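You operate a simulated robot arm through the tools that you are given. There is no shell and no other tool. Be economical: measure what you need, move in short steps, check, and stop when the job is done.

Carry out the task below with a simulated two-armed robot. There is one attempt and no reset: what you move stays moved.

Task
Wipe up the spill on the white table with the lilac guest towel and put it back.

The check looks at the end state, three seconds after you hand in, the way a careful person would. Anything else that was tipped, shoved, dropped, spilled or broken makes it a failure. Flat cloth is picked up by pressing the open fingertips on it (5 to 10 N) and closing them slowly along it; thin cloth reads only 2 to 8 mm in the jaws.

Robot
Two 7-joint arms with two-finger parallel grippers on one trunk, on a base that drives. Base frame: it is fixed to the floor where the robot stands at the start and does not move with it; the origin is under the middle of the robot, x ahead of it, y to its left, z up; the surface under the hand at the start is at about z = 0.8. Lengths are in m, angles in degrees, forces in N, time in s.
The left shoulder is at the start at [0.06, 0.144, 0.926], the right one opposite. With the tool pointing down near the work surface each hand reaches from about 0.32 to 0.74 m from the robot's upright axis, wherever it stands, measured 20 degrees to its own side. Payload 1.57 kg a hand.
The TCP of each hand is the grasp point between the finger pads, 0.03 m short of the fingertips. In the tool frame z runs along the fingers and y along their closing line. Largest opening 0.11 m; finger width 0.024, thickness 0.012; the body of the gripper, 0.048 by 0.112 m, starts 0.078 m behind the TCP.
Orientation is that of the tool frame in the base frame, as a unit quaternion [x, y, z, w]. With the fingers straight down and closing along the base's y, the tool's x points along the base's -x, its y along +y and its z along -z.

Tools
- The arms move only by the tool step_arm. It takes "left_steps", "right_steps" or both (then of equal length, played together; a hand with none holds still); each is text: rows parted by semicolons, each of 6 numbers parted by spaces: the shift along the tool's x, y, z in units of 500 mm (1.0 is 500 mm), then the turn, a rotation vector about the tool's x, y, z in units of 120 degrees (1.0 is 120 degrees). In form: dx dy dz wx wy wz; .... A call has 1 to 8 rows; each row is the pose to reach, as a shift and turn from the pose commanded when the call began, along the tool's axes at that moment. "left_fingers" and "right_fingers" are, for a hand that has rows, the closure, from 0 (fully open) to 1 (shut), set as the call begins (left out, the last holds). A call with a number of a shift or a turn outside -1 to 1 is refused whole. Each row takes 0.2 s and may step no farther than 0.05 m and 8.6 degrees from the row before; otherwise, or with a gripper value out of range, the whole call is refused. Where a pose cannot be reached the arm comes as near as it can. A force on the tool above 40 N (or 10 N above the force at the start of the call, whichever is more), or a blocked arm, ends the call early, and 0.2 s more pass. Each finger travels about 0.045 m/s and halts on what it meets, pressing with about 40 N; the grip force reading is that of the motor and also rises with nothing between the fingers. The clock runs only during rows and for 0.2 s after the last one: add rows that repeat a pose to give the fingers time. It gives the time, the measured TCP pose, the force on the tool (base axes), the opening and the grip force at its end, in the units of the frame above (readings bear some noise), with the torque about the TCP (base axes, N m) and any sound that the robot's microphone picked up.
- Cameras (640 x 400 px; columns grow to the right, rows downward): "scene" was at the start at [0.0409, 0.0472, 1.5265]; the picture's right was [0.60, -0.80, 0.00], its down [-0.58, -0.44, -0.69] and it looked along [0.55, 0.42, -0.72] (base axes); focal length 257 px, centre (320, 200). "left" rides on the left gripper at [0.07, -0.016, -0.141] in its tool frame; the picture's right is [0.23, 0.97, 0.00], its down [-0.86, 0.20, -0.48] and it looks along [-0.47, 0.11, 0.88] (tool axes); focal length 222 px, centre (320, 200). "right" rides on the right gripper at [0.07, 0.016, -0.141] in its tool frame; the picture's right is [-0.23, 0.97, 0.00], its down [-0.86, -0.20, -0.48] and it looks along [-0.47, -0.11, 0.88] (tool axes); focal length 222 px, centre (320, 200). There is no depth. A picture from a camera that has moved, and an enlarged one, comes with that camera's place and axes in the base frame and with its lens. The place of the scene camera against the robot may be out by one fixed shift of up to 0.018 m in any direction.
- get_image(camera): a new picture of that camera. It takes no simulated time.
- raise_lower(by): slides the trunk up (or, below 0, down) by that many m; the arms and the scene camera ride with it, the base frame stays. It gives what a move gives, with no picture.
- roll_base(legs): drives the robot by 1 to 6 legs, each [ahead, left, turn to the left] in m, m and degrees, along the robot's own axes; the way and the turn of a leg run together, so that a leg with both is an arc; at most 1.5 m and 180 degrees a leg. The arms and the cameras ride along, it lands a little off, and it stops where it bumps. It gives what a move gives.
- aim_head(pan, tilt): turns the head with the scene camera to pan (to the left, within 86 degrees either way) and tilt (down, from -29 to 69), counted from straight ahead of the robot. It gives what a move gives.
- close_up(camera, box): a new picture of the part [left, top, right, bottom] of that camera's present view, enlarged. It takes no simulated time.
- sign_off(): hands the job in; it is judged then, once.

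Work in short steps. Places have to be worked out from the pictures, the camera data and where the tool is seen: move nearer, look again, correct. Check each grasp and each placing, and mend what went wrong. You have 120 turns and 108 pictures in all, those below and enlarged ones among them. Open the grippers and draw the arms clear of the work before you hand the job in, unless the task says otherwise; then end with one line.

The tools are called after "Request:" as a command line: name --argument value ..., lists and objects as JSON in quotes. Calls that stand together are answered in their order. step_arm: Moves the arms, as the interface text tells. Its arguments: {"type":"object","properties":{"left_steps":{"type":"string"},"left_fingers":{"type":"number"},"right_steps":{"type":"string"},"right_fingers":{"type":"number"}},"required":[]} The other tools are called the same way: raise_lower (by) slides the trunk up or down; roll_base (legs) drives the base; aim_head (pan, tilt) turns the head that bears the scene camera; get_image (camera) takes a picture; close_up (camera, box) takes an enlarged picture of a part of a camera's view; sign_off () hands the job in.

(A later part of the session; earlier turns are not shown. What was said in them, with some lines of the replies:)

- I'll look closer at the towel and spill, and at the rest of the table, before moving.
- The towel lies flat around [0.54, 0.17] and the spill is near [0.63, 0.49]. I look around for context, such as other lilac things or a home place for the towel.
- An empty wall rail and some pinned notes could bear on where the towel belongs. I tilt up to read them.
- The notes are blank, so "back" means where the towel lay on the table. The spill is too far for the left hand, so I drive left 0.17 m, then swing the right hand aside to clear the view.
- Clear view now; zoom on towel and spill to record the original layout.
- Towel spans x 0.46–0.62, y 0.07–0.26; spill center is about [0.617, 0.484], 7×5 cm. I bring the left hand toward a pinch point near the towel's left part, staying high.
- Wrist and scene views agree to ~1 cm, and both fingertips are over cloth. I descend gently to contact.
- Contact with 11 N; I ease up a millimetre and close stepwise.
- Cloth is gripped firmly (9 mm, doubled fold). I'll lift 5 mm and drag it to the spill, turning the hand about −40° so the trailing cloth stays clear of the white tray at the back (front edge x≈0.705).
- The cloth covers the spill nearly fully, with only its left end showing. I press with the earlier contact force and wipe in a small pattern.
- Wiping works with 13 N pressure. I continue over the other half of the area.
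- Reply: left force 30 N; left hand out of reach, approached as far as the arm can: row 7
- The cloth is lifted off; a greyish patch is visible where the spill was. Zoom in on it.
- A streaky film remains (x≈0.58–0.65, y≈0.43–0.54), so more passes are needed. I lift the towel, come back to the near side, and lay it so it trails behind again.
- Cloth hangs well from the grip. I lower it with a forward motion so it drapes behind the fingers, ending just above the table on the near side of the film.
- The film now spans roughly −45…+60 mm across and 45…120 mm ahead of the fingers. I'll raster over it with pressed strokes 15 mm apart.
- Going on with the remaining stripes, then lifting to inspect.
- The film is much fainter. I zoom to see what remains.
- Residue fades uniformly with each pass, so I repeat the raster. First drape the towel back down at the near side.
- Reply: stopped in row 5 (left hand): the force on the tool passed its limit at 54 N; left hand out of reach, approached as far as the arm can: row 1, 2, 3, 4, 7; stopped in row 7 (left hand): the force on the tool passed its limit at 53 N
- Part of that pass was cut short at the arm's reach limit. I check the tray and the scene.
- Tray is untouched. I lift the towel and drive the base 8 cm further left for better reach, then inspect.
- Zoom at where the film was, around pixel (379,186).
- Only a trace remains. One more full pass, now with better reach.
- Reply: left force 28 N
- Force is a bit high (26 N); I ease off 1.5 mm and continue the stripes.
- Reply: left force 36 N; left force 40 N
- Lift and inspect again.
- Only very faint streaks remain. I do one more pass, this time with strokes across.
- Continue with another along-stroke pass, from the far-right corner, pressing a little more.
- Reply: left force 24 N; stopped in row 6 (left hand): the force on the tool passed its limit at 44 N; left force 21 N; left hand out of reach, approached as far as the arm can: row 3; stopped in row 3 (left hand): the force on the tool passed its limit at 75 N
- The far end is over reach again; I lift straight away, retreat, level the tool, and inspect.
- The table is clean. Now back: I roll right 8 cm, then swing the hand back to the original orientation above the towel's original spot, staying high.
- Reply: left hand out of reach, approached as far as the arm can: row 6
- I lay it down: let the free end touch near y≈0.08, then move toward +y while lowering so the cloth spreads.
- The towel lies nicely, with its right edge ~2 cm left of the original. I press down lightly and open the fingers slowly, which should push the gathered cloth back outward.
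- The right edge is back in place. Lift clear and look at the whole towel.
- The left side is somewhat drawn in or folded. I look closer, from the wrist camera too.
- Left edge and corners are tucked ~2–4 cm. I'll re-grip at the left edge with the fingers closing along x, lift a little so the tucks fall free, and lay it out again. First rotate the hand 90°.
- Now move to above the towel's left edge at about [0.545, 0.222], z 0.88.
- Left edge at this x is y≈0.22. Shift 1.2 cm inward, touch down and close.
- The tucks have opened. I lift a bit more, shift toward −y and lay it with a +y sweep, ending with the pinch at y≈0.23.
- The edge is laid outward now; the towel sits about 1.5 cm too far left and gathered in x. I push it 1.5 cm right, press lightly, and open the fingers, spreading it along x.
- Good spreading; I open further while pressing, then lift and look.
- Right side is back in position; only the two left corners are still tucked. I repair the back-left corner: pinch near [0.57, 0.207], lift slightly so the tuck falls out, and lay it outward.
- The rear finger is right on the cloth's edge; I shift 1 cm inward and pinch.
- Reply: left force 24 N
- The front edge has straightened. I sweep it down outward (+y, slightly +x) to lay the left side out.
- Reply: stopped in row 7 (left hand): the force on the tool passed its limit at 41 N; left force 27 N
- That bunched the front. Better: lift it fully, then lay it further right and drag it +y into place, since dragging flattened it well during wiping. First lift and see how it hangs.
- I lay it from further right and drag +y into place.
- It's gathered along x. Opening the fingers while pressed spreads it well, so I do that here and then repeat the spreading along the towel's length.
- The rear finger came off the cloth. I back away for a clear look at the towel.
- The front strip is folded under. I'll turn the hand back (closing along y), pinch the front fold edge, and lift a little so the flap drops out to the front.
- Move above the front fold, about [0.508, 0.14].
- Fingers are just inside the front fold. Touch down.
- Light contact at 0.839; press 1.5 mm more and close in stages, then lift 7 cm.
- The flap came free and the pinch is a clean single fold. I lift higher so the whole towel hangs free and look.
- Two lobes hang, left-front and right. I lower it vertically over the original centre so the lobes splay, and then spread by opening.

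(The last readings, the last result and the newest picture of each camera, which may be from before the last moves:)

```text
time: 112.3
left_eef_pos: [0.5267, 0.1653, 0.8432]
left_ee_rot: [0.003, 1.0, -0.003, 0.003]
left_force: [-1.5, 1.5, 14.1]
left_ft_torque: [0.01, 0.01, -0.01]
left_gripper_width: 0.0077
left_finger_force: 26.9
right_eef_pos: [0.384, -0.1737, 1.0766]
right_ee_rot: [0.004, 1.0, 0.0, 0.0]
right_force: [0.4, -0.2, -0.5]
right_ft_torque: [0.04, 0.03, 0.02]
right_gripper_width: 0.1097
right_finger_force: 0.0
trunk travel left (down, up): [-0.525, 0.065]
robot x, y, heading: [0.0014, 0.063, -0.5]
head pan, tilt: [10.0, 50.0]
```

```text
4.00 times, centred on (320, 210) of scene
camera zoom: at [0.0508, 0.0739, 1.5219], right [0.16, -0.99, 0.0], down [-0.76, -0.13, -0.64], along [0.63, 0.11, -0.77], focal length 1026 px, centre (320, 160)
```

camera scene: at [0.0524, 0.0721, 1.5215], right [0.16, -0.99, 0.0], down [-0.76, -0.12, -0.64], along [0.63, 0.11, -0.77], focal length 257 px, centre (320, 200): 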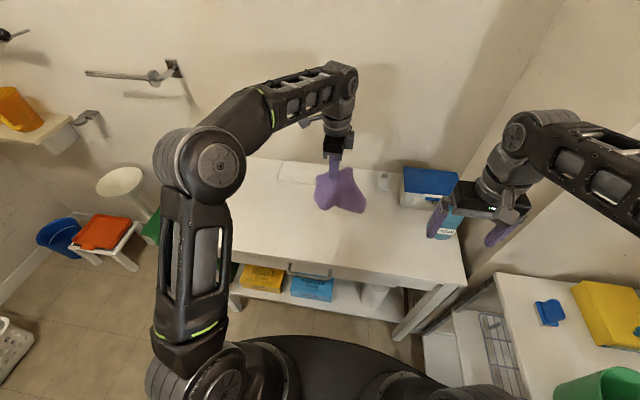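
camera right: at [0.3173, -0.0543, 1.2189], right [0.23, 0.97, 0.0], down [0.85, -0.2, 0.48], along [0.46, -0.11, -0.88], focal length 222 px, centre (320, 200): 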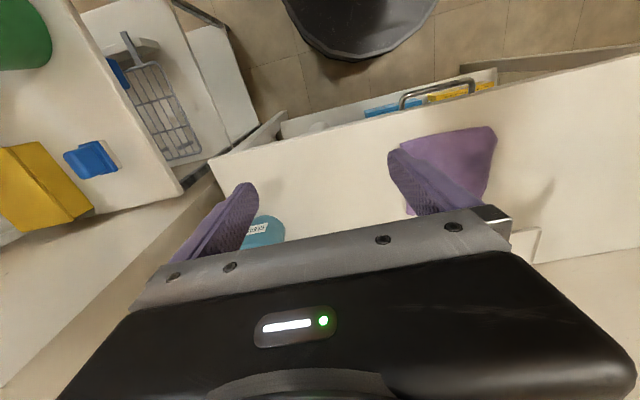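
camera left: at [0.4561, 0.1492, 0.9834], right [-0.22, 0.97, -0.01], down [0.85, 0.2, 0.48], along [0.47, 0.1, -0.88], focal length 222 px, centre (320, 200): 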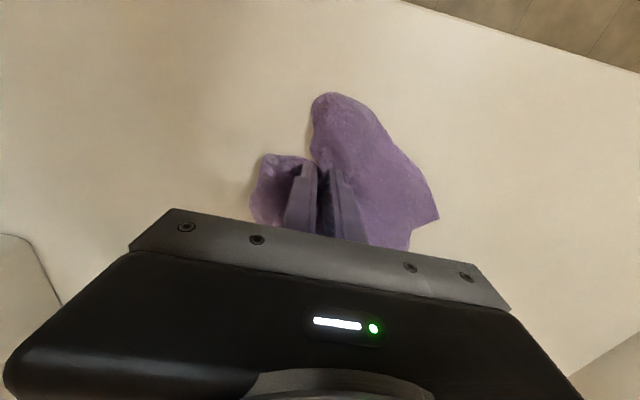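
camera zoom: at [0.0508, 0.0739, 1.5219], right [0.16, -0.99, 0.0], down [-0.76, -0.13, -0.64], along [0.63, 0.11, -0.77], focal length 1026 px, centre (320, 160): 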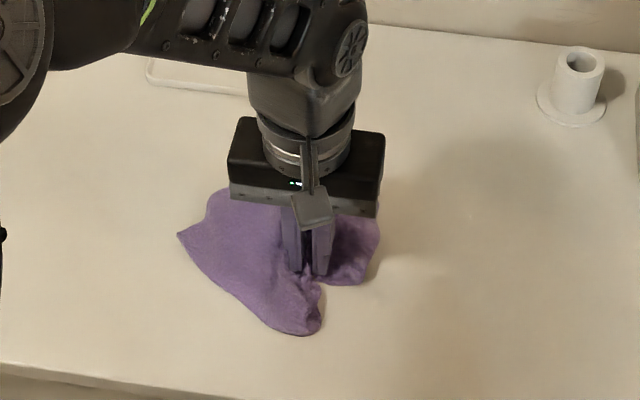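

The left lobe lies flat; opening the fingers fully under light pressure should push the right lobe outward.

Request:
step_arm --left_steps "0 0 0 0 0 0; 0 0 0 0 0 0" --left_fingers 0.8

Request:
step_arm --left_steps "0 0 0.002 0 0 0; 0 0 0.004 0 0 0; 0 0 0.004 0 0 0; 0 0 0.004 0 0 0; 0 0 0.004 0 0 0; 0 0 0.004 0 0 0; 0 0 0.004 0 0 0; 0 0 0.004 0 0 0" --left_fingers 0.05

Request:
step_arm --left_steps "0 0 -0.06 0 0 0; 0 0 -0.15 0 0 0; 0 0.04 -0.24 0 0 0; 0 0.12 -0.3 0 0 0; 0 0.21 -0.32 0 0 0; 0 0.3 -0.32 0 0 0; 0 0.39 -0.32 0 0 0; 0 0.46 -0.32 0 0 0"

Request:
close_up --camera "scene" --box '[240, 160, 400, 260]'

```text
time: 113.0
left_eef_pos: [0.5262, 0.1642, 0.8409]
left_ee_rot: [0.003, 1.0, -0.003, 0.002]
left_force: [1.2, -1.2, 11.5]
left_ft_torque: [0.0, -0.04, -0.02]
left_gripper_width: 0.0194
left_finger_force: 0.1
right_eef_pos: [0.3847, -0.1736, 1.0774]
right_ee_rot: [0.005, 1.0, 0.0, 0.0]
right_force: [0.0, 0.4, 0.3]
right_ft_torque: [0.0, -0.06, -0.03]
right_gripper_width: 0.11
right_finger_force: 0.2
trunk travel left (down, up): [-0.525, 0.065]
robot x, y, heading: [-0.0018, 0.0613, -0.4]
head pan, tilt: [10.0, 50.0]
```

```text
time: 114.8
left_eef_pos: [0.5253, 0.1651, 0.8388]
left_ee_rot: [0.002, 1.0, -0.003, 0.002]
left_force: [-0.6, -7.3, 16.7]
left_ft_torque: [0.78, 0.06, 0.01]
left_gripper_width: 0.0993
left_finger_force: 0.1
right_eef_pos: [0.3849, -0.1748, 1.077]
right_ee_rot: [0.005, 1.0, 0.002, 0.0]
right_force: [-0.1, 0.1, 0.2]
right_ft_torque: [-0.03, -0.03, 0.03]
right_gripper_width: 0.1101
right_finger_force: 0.0
trunk travel left (down, up): [-0.525, 0.065]
robot x, y, heading: [-0.0032, 0.0661, -0.4]
head pan, tilt: [10.0, 50.0]
```

```text
time: 116.5
left_eef_pos: [0.5276, 0.3966, 0.9965]
left_ee_rot: [0.003, 1.0, -0.002, 0.001]
left_force: [-0.3, -0.3, 0.6]
left_ft_torque: [-0.03, -0.03, 0.0]
left_gripper_width: 0.1047
left_finger_force: 0.0
right_eef_pos: [0.3845, -0.1733, 1.0781]
right_ee_rot: [0.005, 1.0, 0.001, 0.0]
right_force: [-0.3, 0.0, 0.7]
right_ft_torque: [-0.02, -0.02, 0.01]
right_gripper_width: 0.1101
right_finger_force: 0.1
trunk travel left (down, up): [-0.525, 0.065]
robot x, y, heading: [-0.0029, 0.0602, -0.4]
head pan, tilt: [10.0, 50.0]
```

```text
4.00 times, centred on (320, 210) of scene
camera zoom: at [0.0523, 0.0745, 1.5215], right [0.16, -0.99, 0.0], down [-0.76, -0.13, -0.64], along [0.63, 0.11, -0.77], focal length 1026 px, centre (320, 160)
```

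zoom: 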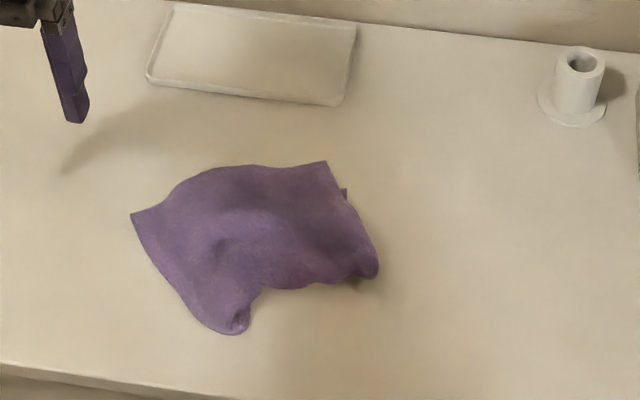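

Now mostly spread, rotated a bit, with only the front-right corner folded under. I use the same trick: pinch lightly at that fold near [0.522, 0.165], lift 6 cm, let the flap out and lower.

Request:
step_arm --left_steps "0.01 -0.09 0 0 0 0; 0.01 -0.18 0 0 0 0; 0.01 -0.27 0 0 0 0; 0.01 -0.36 0.04 0 0 0; 0.01 -0.43 0.1 0 0 0; 0.01 -0.463 0.17 0 0 0; 0.01 -0.463 0.25 0 0 0; 0.01 -0.463 0.3 0 0 0" --left_fingers 0.6

Request:
step_arm --left_steps "0 0 0.008 0 0 0; 0 0 0.012 0 0 0; 0 0 0.014 0 0 0"

Request:
get_image --camera "left"

```text
time: 118.3
left_eef_pos: [0.5194, 0.162, 0.8503]
left_ee_rot: [0.002, 1.0, -0.002, 0.001]
left_force: [-0.5, 0.4, -0.4]
left_ft_torque: [-0.02, -0.01, 0.02]
left_gripper_width: 0.044
left_finger_force: 0.0
right_eef_pos: [0.3866, -0.1725, 1.0779]
right_ee_rot: [0.005, 1.0, 0.0, -0.001]
right_force: [0.0, 0.0, -0.2]
right_ft_torque: [-0.01, 0.0, 0.0]
right_gripper_width: 0.11
right_finger_force: 0.1
trunk travel left (down, up): [-0.525, 0.065]
robot x, y, heading: [-0.0016, 0.0611, -0.6]
head pan, tilt: [10.0, 50.0]
```

```text
time: 119.2
left_eef_pos: [0.5215, 0.1615, 0.8428]
left_ee_rot: [0.003, 1.0, -0.003, 0.002]
left_force: [0.7, 0.1, 0.2]
left_ft_torque: [-0.01, 0.01, 0.01]
left_gripper_width: 0.0441
left_finger_force: 0.1
right_eef_pos: [0.385, -0.1732, 1.0773]
right_ee_rot: [0.005, 1.0, -0.001, 0.0]
right_force: [0.2, -0.6, -0.2]
right_ft_torque: [0.03, -0.03, -0.04]
right_gripper_width: 0.1101
right_finger_force: 0.1
trunk travel left (down, up): [-0.525, 0.065]
robot x, y, heading: [0.0029, 0.0629, -0.8]
head pan, tilt: [10.0, 50.0]
```

```text
27 pictures are left
camera left: at [0.4512, 0.1471, 0.984], right [-0.22, 0.97, -0.01], down [0.85, 0.2, 0.48], along [0.47, 0.1, -0.88], focal length 222 px, centre (320, 200)
```

left: 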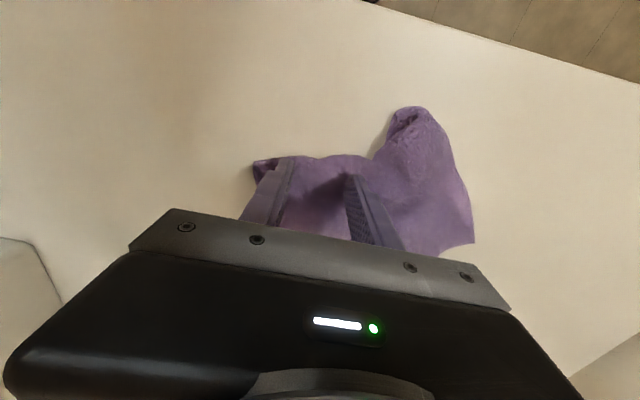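

Well placed on the fold. Press, close and lift 6 cm.

Request:
step_arm --left_steps "0 0 0.006 0 0 0; 0 0 0.01 0 0 0; 0 0 0.01 0 0 0; 0 0 0.01 0 0 0" --left_fingers 0.7

Request:
step_arm --left_steps "0 0 0 0 0 0; 0 0 0 0 0 0" --left_fingers 0.85

Request:
step_arm --left_steps "0 0 0 0 0 0; 0 0 0 0 0 0; 0 0 0 0 0 0" --left_fingers 1

Request:
step_arm --left_steps "0 0 -0.05 0 0 0; 0 0 -0.1 0 0 0; 0 0 -0.15 0 0 0; 0 0 -0.15 0 0 0"

Request:
get_image --camera "left"

Request:
close_up --camera "scene" --box '[240, 160, 400, 260]'

```text
time: 120.2
left_eef_pos: [0.5215, 0.1624, 0.8375]
left_ee_rot: [0.003, 1.0, -0.002, 0.002]
left_force: [-0.3, -0.1, 2.4]
left_ft_torque: [0.01, -0.05, 0.01]
left_gripper_width: 0.0328
left_finger_force: 0.1
right_eef_pos: [0.3851, -0.173, 1.0772]
right_ee_rot: [0.005, 1.0, -0.001, 0.0]
right_force: [-0.3, 0.5, -0.3]
right_ft_torque: [-0.04, 0.0, 0.0]
right_gripper_width: 0.1102
right_finger_force: 0.0
trunk travel left (down, up): [-0.525, 0.065]
robot x, y, heading: [-0.0036, 0.0612, -0.7]
head pan, tilt: [10.0, 50.0]
```

```text
time: 120.8
left_eef_pos: [0.5205, 0.1638, 0.8375]
left_ee_rot: [0.002, 1.0, -0.003, 0.002]
left_force: [-0.6, -0.6, 2.6]
left_ft_torque: [0.01, 0.0, -0.01]
left_gripper_width: 0.0168
left_finger_force: 0.1
right_eef_pos: [0.3852, -0.1744, 1.0769]
right_ee_rot: [0.005, 1.0, 0.0, 0.0]
right_force: [-0.6, 0.7, 0.0]
right_ft_torque: [0.02, -0.03, -0.03]
right_gripper_width: 0.1098
right_finger_force: 0.1
trunk travel left (down, up): [-0.525, 0.065]
robot x, y, heading: [-0.0017, 0.0607, -0.3]
head pan, tilt: [10.0, 50.0]
```

```text
time: 121.5
left_eef_pos: [0.5212, 0.1622, 0.8373]
left_ee_rot: [0.002, 1.0, -0.002, 0.002]
left_force: [-0.2, 0.6, 4.2]
left_ft_torque: [0.03, 0.02, 0.0]
left_gripper_width: 0.007
left_finger_force: 26.1
right_eef_pos: [0.3845, -0.173, 1.0776]
right_ee_rot: [0.005, 1.0, 0.0, 0.0]
right_force: [-0.1, 0.0, -0.3]
right_ft_torque: [0.03, 0.02, 0.02]
right_gripper_width: 0.1101
right_finger_force: 0.0
trunk travel left (down, up): [-0.525, 0.065]
robot x, y, heading: [-0.0029, 0.0588, -0.3]
head pan, tilt: [10.0, 50.0]
```

```text
time: 122.5
left_eef_pos: [0.5228, 0.1635, 0.9116]
left_ee_rot: [0.003, 1.0, -0.003, 0.001]
left_force: [0.4, 0.2, -0.5]
left_ft_torque: [0.02, 0.0, 0.03]
left_gripper_width: 0.0066
left_finger_force: 25.9
right_eef_pos: [0.386, -0.1746, 1.0776]
right_ee_rot: [0.006, 1.0, 0.0, 0.0]
right_force: [0.2, 0.9, 0.0]
right_ft_torque: [0.01, 0.02, -0.03]
right_gripper_width: 0.1099
right_finger_force: 0.1
trunk travel left (down, up): [-0.525, 0.065]
robot x, y, heading: [0.0021, 0.063, -0.8]
head pan, tilt: [10.0, 50.0]
```

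```text
26 pictures are left
camera left: at [0.4533, 0.1481, 1.0535], right [-0.22, 0.97, -0.01], down [0.86, 0.2, 0.48], along [0.47, 0.1, -0.88], focal length 222 px, centre (320, 200)
```

left: 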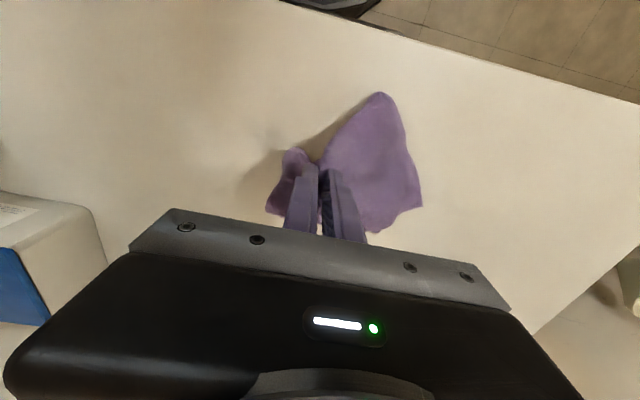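

```text
4.00 times, centred on (320, 210) of scene
camera zoom: at [0.0525, 0.0739, 1.5215], right [0.16, -0.99, 0.0], down [-0.76, -0.13, -0.64], along [0.63, 0.11, -0.77], focal length 1026 px, centre (320, 160)
```

zoom: 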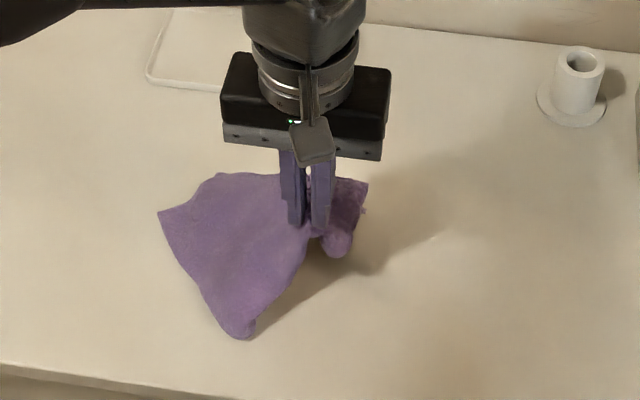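

I pull the fold toward the front-right corner while raised, then lower while backing up so the flap trails outward.

Request:
step_arm --left_steps "0.04 -0.05 -0.02 0 0 0; 0.08 -0.1 -0.03 0 0 0; 0.11 -0.15 -0.02 0 0 0; 0.1 -0.14 0.03 0 0 0; 0.08 -0.12 0.07 0 0 0; 0.06 -0.1 0.105 0 0 0; 0.05 -0.09 0.13 0 0 0; 0.05 -0.09 0.14 0 0 0"

Request:
get_image --camera "left"

Request:
close_up --camera "scene" --box '[240, 160, 400, 260]'

```text
time: 124.3
left_eef_pos: [0.4949, 0.1154, 0.845]
left_ee_rot: [0.003, 1.0, -0.004, 0.003]
left_force: [-7.0, -4.4, 24.8]
left_ft_torque: [-0.17, 0.1, -0.02]
left_gripper_width: 0.007
left_finger_force: 26.1
right_eef_pos: [0.3832, -0.1746, 1.0781]
right_ee_rot: [0.005, 1.0, 0.0, 0.0]
right_force: [0.5, 0.1, 1.1]
right_ft_torque: [0.0, 0.03, -0.01]
right_gripper_width: 0.1099
right_finger_force: 0.0
trunk travel left (down, up): [-0.525, 0.065]
robot x, y, heading: [-0.0007, 0.0644, -0.6]
head pan, tilt: [10.0, 50.0]
```

```text
24 pictures are left
camera left: at [0.4244, 0.1012, 0.9863], right [-0.22, 0.98, -0.01], down [0.85, 0.2, 0.48], along [0.47, 0.1, -0.88], focal length 222 px, centre (320, 200)
```

left: 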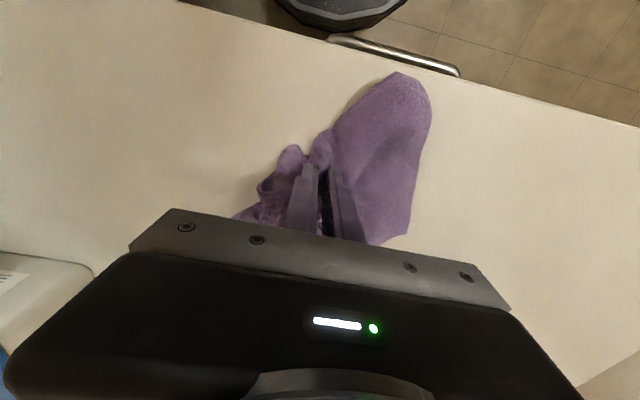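

```text
4.00 times, centred on (320, 210) of scene
camera zoom: at [0.0491, 0.0732, 1.5221], right [0.16, -0.99, 0.0], down [-0.75, -0.13, -0.64], along [0.64, 0.11, -0.76], focal length 1026 px, centre (320, 160)
```

zoom: 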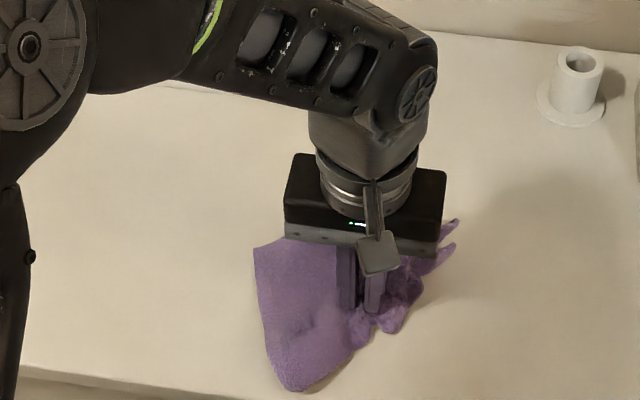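

The right part bunched, but the left lobe is a clean flat edge. I release and re-grip at the middle of that left edge; hanging from there should let the rest fall straight, as in the first good lay.

Request:
step_arm --left_steps "0 0 -0.004 0 0 0; 0 0 -0.004 0 0 0; 0 0 -0.004 0 0 0; 0 0 -0.004 0 0 0; 0 0 -0.004 0 0 0" --left_fingers 0.4

Request:
step_arm --left_steps "0 0 -0.06 0 0 0; 0 0 -0.15 0 0 0; 0 0.04 -0.24 0 0 0; 0 0.13 -0.26 0 0 0; 0 0.22 -0.26 0 0 0; 0 0.31 -0.26 0 0 0; 0 0.4 -0.26 0 0 0"

Request:
close_up --camera "scene" --box '[260, 170, 388, 250]'

```text
time: 125.5
left_eef_pos: [0.4941, 0.1186, 0.8443]
left_ee_rot: [0.003, 1.0, -0.002, 0.001]
left_force: [-0.1, -0.2, 2.3]
left_ft_torque: [0.02, 0.04, -0.01]
left_gripper_width: 0.0651
left_finger_force: 0.2
right_eef_pos: [0.3868, -0.1732, 1.0774]
right_ee_rot: [0.005, 1.0, 0.0, 0.0]
right_force: [0.5, -0.1, 0.6]
right_ft_torque: [0.02, 0.0, 0.0]
right_gripper_width: 0.1099
right_finger_force: 0.1
trunk travel left (down, up): [-0.525, 0.065]
robot x, y, heading: [0.0007, 0.0633, -0.4]
head pan, tilt: [10.0, 50.0]
```

```text
time: 127.2
left_eef_pos: [0.4931, 0.3202, 0.9744]
left_ee_rot: [0.003, 1.0, -0.003, 0.001]
left_force: [-1.3, 0.1, -0.9]
left_ft_torque: [0.0, 0.02, -0.03]
left_gripper_width: 0.0662
left_finger_force: 0.0
right_eef_pos: [0.3852, -0.1721, 1.0775]
right_ee_rot: [0.004, 1.0, 0.0, 0.0]
right_force: [-0.5, 0.2, 0.3]
right_ft_torque: [-0.01, -0.02, -0.01]
right_gripper_width: 0.11
right_finger_force: 0.1
trunk travel left (down, up): [-0.525, 0.065]
robot x, y, heading: [0.0007, 0.0601, -0.8]
head pan, tilt: [10.0, 50.0]
```

```text
5.00 times, centred on (324, 210) of scene
camera zoom: at [0.0521, 0.0747, 1.5215], right [0.16, -0.99, 0.0], down [-0.76, -0.13, -0.64], along [0.63, 0.1, -0.77], focal length 1283 px, centre (300, 150)
```

zoom: 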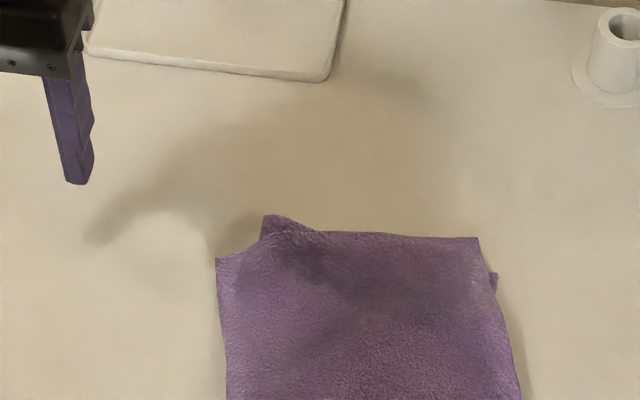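

Surprisingly, the opening spread it well. View the whole towel.

Request:
close_up --camera "scene" --box '[240, 180, 400, 280]'

```text
4.00 times, centred on (320, 230) of scene
camera zoom: at [0.0521, 0.0747, 1.5215], right [0.16, -0.99, 0.0], down [-0.76, -0.13, -0.64], along [0.63, 0.1, -0.77], focal length 1026 px, centre (320, 80)
```

zoom: 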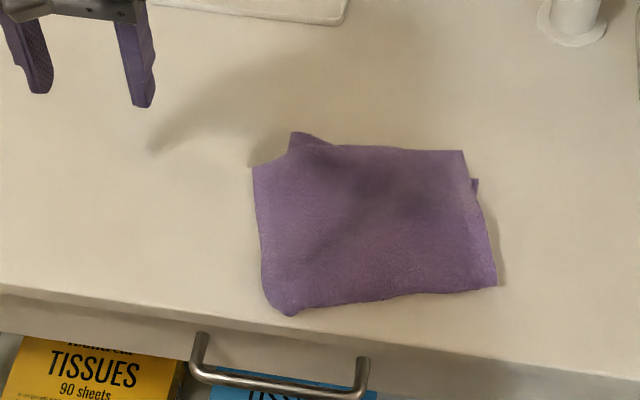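

Nearly flat and rectangular now. It sits about 4.5 cm too far forward and 6.5 cm too far right. I'll press the open fingers on it and slide it back.

Request:
step_arm --left_steps "0 -0.09 0 0 0 0; -0.01 -0.18 0 0 0 0; -0.02 -0.27 0.02 0 0 0; -0.024 -0.35 0.06 0 0 0; -0.024 -0.37 0.14 0 0 0; -0.024 -0.37 0.21 0 0 0; -0.024 -0.37 0.25 0 0 0; -0.024 -0.37 0.262 0 0 0" --left_fingers 0.4

Request:
step_arm --left_steps "0 0 0.008 0 0 0; 0 0 0.014 0 0 0; 0 0 0.014 0 0 0"

```text
time: 128.9
left_eef_pos: [0.5077, 0.1326, 0.8426]
left_ee_rot: [0.002, 1.0, -0.002, 0.002]
left_force: [-0.5, 0.3, 2.6]
left_ft_torque: [-0.04, 0.04, -0.01]
left_gripper_width: 0.0662
left_finger_force: 0.1
right_eef_pos: [0.3851, -0.1735, 1.0775]
right_ee_rot: [0.005, 1.0, 0.001, 0.0]
right_force: [-0.1, -0.2, -0.2]
right_ft_torque: [0.01, 0.01, 0.01]
right_gripper_width: 0.11
right_finger_force: 0.1
trunk travel left (down, up): [-0.525, 0.065]
robot x, y, heading: [-0.002, 0.062, -0.3]
head pan, tilt: [10.0, 50.0]
```

```text
time: 129.8
left_eef_pos: [0.5086, 0.1314, 0.8383]
left_ee_rot: [0.003, 1.0, -0.003, 0.003]
left_force: [-2.9, 2.9, 20.3]
left_ft_torque: [-0.08, 0.1, -0.02]
left_gripper_width: 0.066
left_finger_force: 0.0
right_eef_pos: [0.3827, -0.1743, 1.0775]
right_ee_rot: [0.004, 1.0, 0.001, 0.0]
right_force: [-0.3, -1.2, 0.5]
right_ft_torque: [0.0, -0.01, 0.0]
right_gripper_width: 0.1101
right_finger_force: 0.1
trunk travel left (down, up): [-0.525, 0.065]
robot x, y, heading: [0.0003, 0.0623, -0.6]
head pan, tilt: [10.0, 50.0]
```

Contact 20 N; I ease to about 10–15 N and slide by (+4.4, +6.5) cm.

Request:
step_arm --left_steps "0 0 -0.003 0 0 0; -0.015 0.022 -0.003 0 0 0; -0.03 0.044 -0.003 0 0 0; -0.045 0.066 -0.003 0 0 0; -0.06 0.088 -0.003 0 0 0; -0.075 0.11 -0.003 0 0 0; -0.088 0.13 -0.003 0 0 0"

Request:
get_image --camera "left"

Request:
close_up --camera "scene" --box '[240, 180, 400, 280]'

```text
time: 131.3
left_eef_pos: [0.5537, 0.1983, 0.838]
left_ee_rot: [0.002, 1.0, -0.002, 0.002]
left_force: [-2.4, -6.2, 19.2]
left_ft_torque: [-0.28, 0.09, 0.0]
left_gripper_width: 0.0662
left_finger_force: 0.4
right_eef_pos: [0.3846, -0.1741, 1.0777]
right_ee_rot: [0.005, 1.0, 0.0, 0.0]
right_force: [-0.2, 0.3, -0.2]
right_ft_torque: [-0.01, 0.02, 0.04]
right_gripper_width: 0.1098
right_finger_force: 0.0
trunk travel left (down, up): [-0.525, 0.065]
robot x, y, heading: [0.0008, 0.0614, -0.6]
head pan, tilt: [10.0, 50.0]
```

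```text
20 pictures are left
camera left: at [0.4828, 0.1825, 0.9794], right [-0.22, 0.97, -0.01], down [0.85, 0.2, 0.48], along [0.47, 0.1, -0.88], focal length 222 px, centre (320, 200)
```

left: 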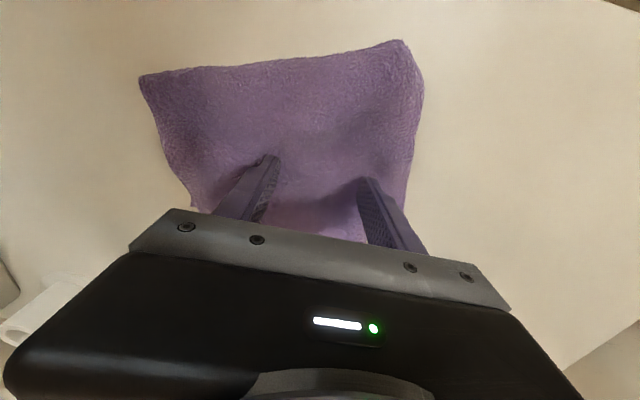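

```text
4.00 times, centred on (320, 230) of scene
camera zoom: at [0.0503, 0.0731, 1.5217], right [0.16, -0.99, 0.0], down [-0.75, -0.13, -0.64], along [0.64, 0.11, -0.77], focal length 1026 px, centre (320, 80)
```

zoom: 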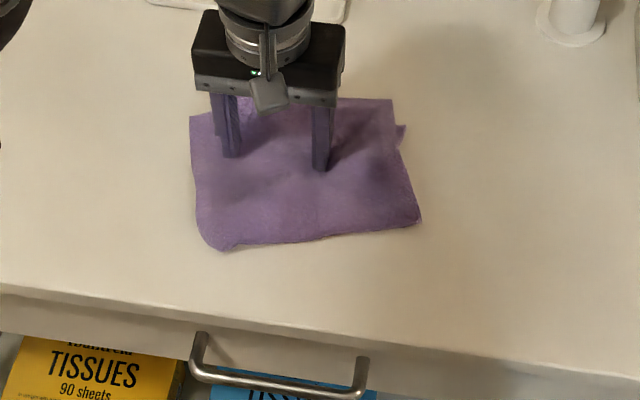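

Slid back intact and centred. It's rotated about 11° from the original, so I turn the hand 11° while pressed, then lift away.

Request:
step_arm --left_steps "0 0 0 0 0 0.02; 0 0 0 0 0 0.04; 0 0 0 0 0 0.06; 0 0 0 0 0 0.08; 0 0 0 0 0 0.095"

Request:
step_arm --left_steps "0 0 -0.06 0 0 0; 0 0 -0.15 0 0 0; 0 0.04 -0.24 0 0 0; 0 0.12 -0.3 0 0 0; 0 0.21 -0.32 0 0 0; 0 0.3 -0.32 0 0 0; 0 0.39 -0.32 0 0 0"

Request:
close_up --camera "scene" --box '[240, 180, 400, 280]'

Request:
get_image --camera "scene"

```text
time: 132.6
left_eef_pos: [0.5521, 0.1985, 0.839]
left_ee_rot: [0.102, 0.995, -0.002, 0.001]
left_force: [1.2, 0.5, 17.1]
left_ft_torque: [-0.07, 0.06, 0.23]
left_gripper_width: 0.066
left_finger_force: 0.0
right_eef_pos: [0.3846, -0.1735, 1.0782]
right_ee_rot: [0.005, 1.0, 0.0, 0.0]
right_force: [-0.9, -0.2, -0.1]
right_ft_torque: [0.02, 0.03, 0.0]
right_gripper_width: 0.1099
right_finger_force: 0.0
trunk travel left (down, up): [-0.525, 0.065]
robot x, y, heading: [0.0001, 0.0604, -0.5]
head pan, tilt: [10.0, 50.0]
```

```text
time: 134.2
left_eef_pos: [0.5935, 0.3931, 0.9914]
left_ee_rot: [0.102, 0.995, -0.002, 0.002]
left_force: [0.1, -0.3, 0.4]
left_ft_torque: [-0.03, 0.01, 0.0]
left_gripper_width: 0.0659
left_finger_force: 0.0
right_eef_pos: [0.3852, -0.1716, 1.0777]
right_ee_rot: [0.004, 1.0, -0.001, -0.001]
right_force: [-0.2, 0.5, 1.1]
right_ft_torque: [0.0, 0.01, -0.01]
right_gripper_width: 0.1101
right_finger_force: 0.0
trunk travel left (down, up): [-0.525, 0.065]
robot x, y, heading: [-0.0014, 0.0625, -0.9]
head pan, tilt: [10.0, 50.0]
```

```text
4.00 times, centred on (320, 230) of scene
camera zoom: at [0.0526, 0.0749, 1.5215], right [0.16, -0.99, 0.0], down [-0.76, -0.13, -0.64], along [0.63, 0.1, -0.77], focal length 1026 px, centre (320, 80)
```

zoom: 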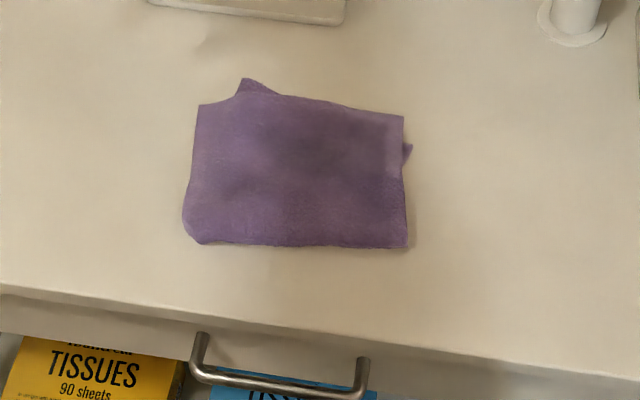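

```text
17 pictures are left
camera scene: at [0.0526, 0.0749, 1.5215], right [0.16, -0.99, 0.0], down [-0.76, -0.13, -0.64], along [0.63, 0.1, -0.77], focal length 257 px, centre (320, 200)
```

scene: 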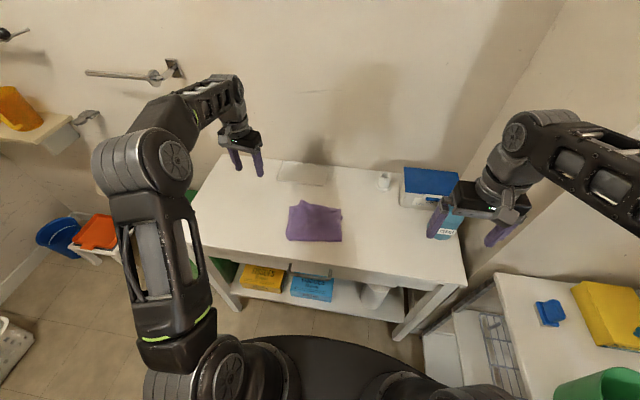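

The towel is back flat within ~1–2 cm of its original place. I open the gripper, withdraw the left arm up and back, and take a final look at the spill spot.

Request:
step_arm --left_steps "0 0.04 -0.06 0 0 0; 0.07 0.06 -0.1 0 0 0; 0.16 0.07 -0.1 0 0 0; 0.25 0.08 -0.1 0 0 0; 0.34 0.09 -0.1 0 0 0; 0.43 0.1 -0.1 0 0 0; 0.5 0.1 -0.1 0 0 0; 0.5 0.1 -0.1 0 0 0" --left_fingers 0

Request:
close_up --camera "scene" --box '[180, 140, 380, 260]'

Request:
get_image --camera "scene"

```text
time: 135.9
left_eef_pos: [0.3579, 0.4886, 1.0434]
left_ee_rot: [0.102, 0.995, -0.004, 0.002]
left_force: [-0.3, -0.4, 0.1]
left_ft_torque: [-0.03, 0.02, -0.01]
left_gripper_width: 0.1099
left_finger_force: 0.1
right_eef_pos: [0.3855, -0.1728, 1.0778]
right_ee_rot: [0.006, 1.0, -0.001, 0.0]
right_force: [-0.5, 0.2, -0.6]
right_ft_torque: [-0.01, -0.01, 0.0]
right_gripper_width: 0.1102
right_finger_force: 0.1
trunk travel left (down, up): [-0.525, 0.065]
robot x, y, heading: [0.0017, 0.0632, -0.8]
head pan, tilt: [10.0, 50.0]
```

```text
3.20 times, centred on (280, 200) of scene
camera zoom: at [0.0526, 0.074, 1.5215], right [0.16, -0.99, 0.0], down [-0.76, -0.13, -0.64], along [0.63, 0.11, -0.77], focal length 821 px, centre (448, 200)
```

zoom: 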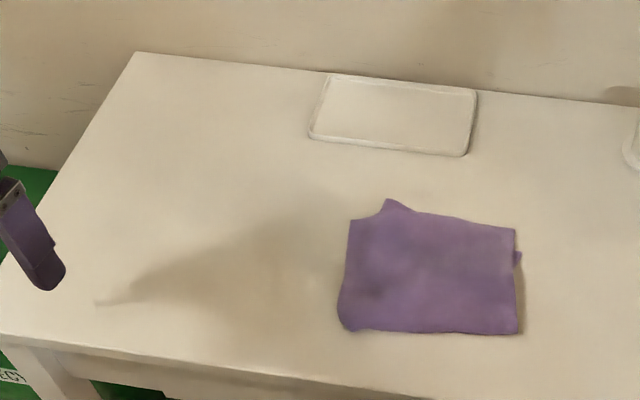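

```text
15 pictures are left
camera scene: at [0.0526, 0.074, 1.5215], right [0.16, -0.99, 0.0], down [-0.76, -0.13, -0.64], along [0.63, 0.11, -0.77], focal length 257 px, centre (320, 200)
```

scene: 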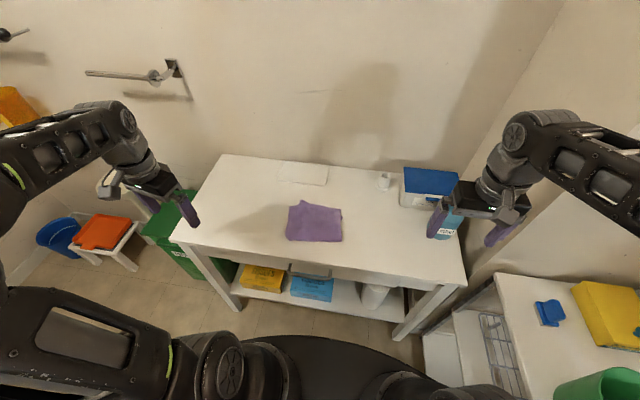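

The table is clean, the towel is back in place, nothing else has moved, and the arms are clear, so I hand in.

Request:
sign_off

```text
The job is handed in.
```

I wiped up the spill with the lilac towel and put the towel back within about 1–2 cm of where it lay on the table. It is nearly flat, with small tucks at two corners. Nothing else looked disturbed in the final pictures, and both grippers are open and clear.
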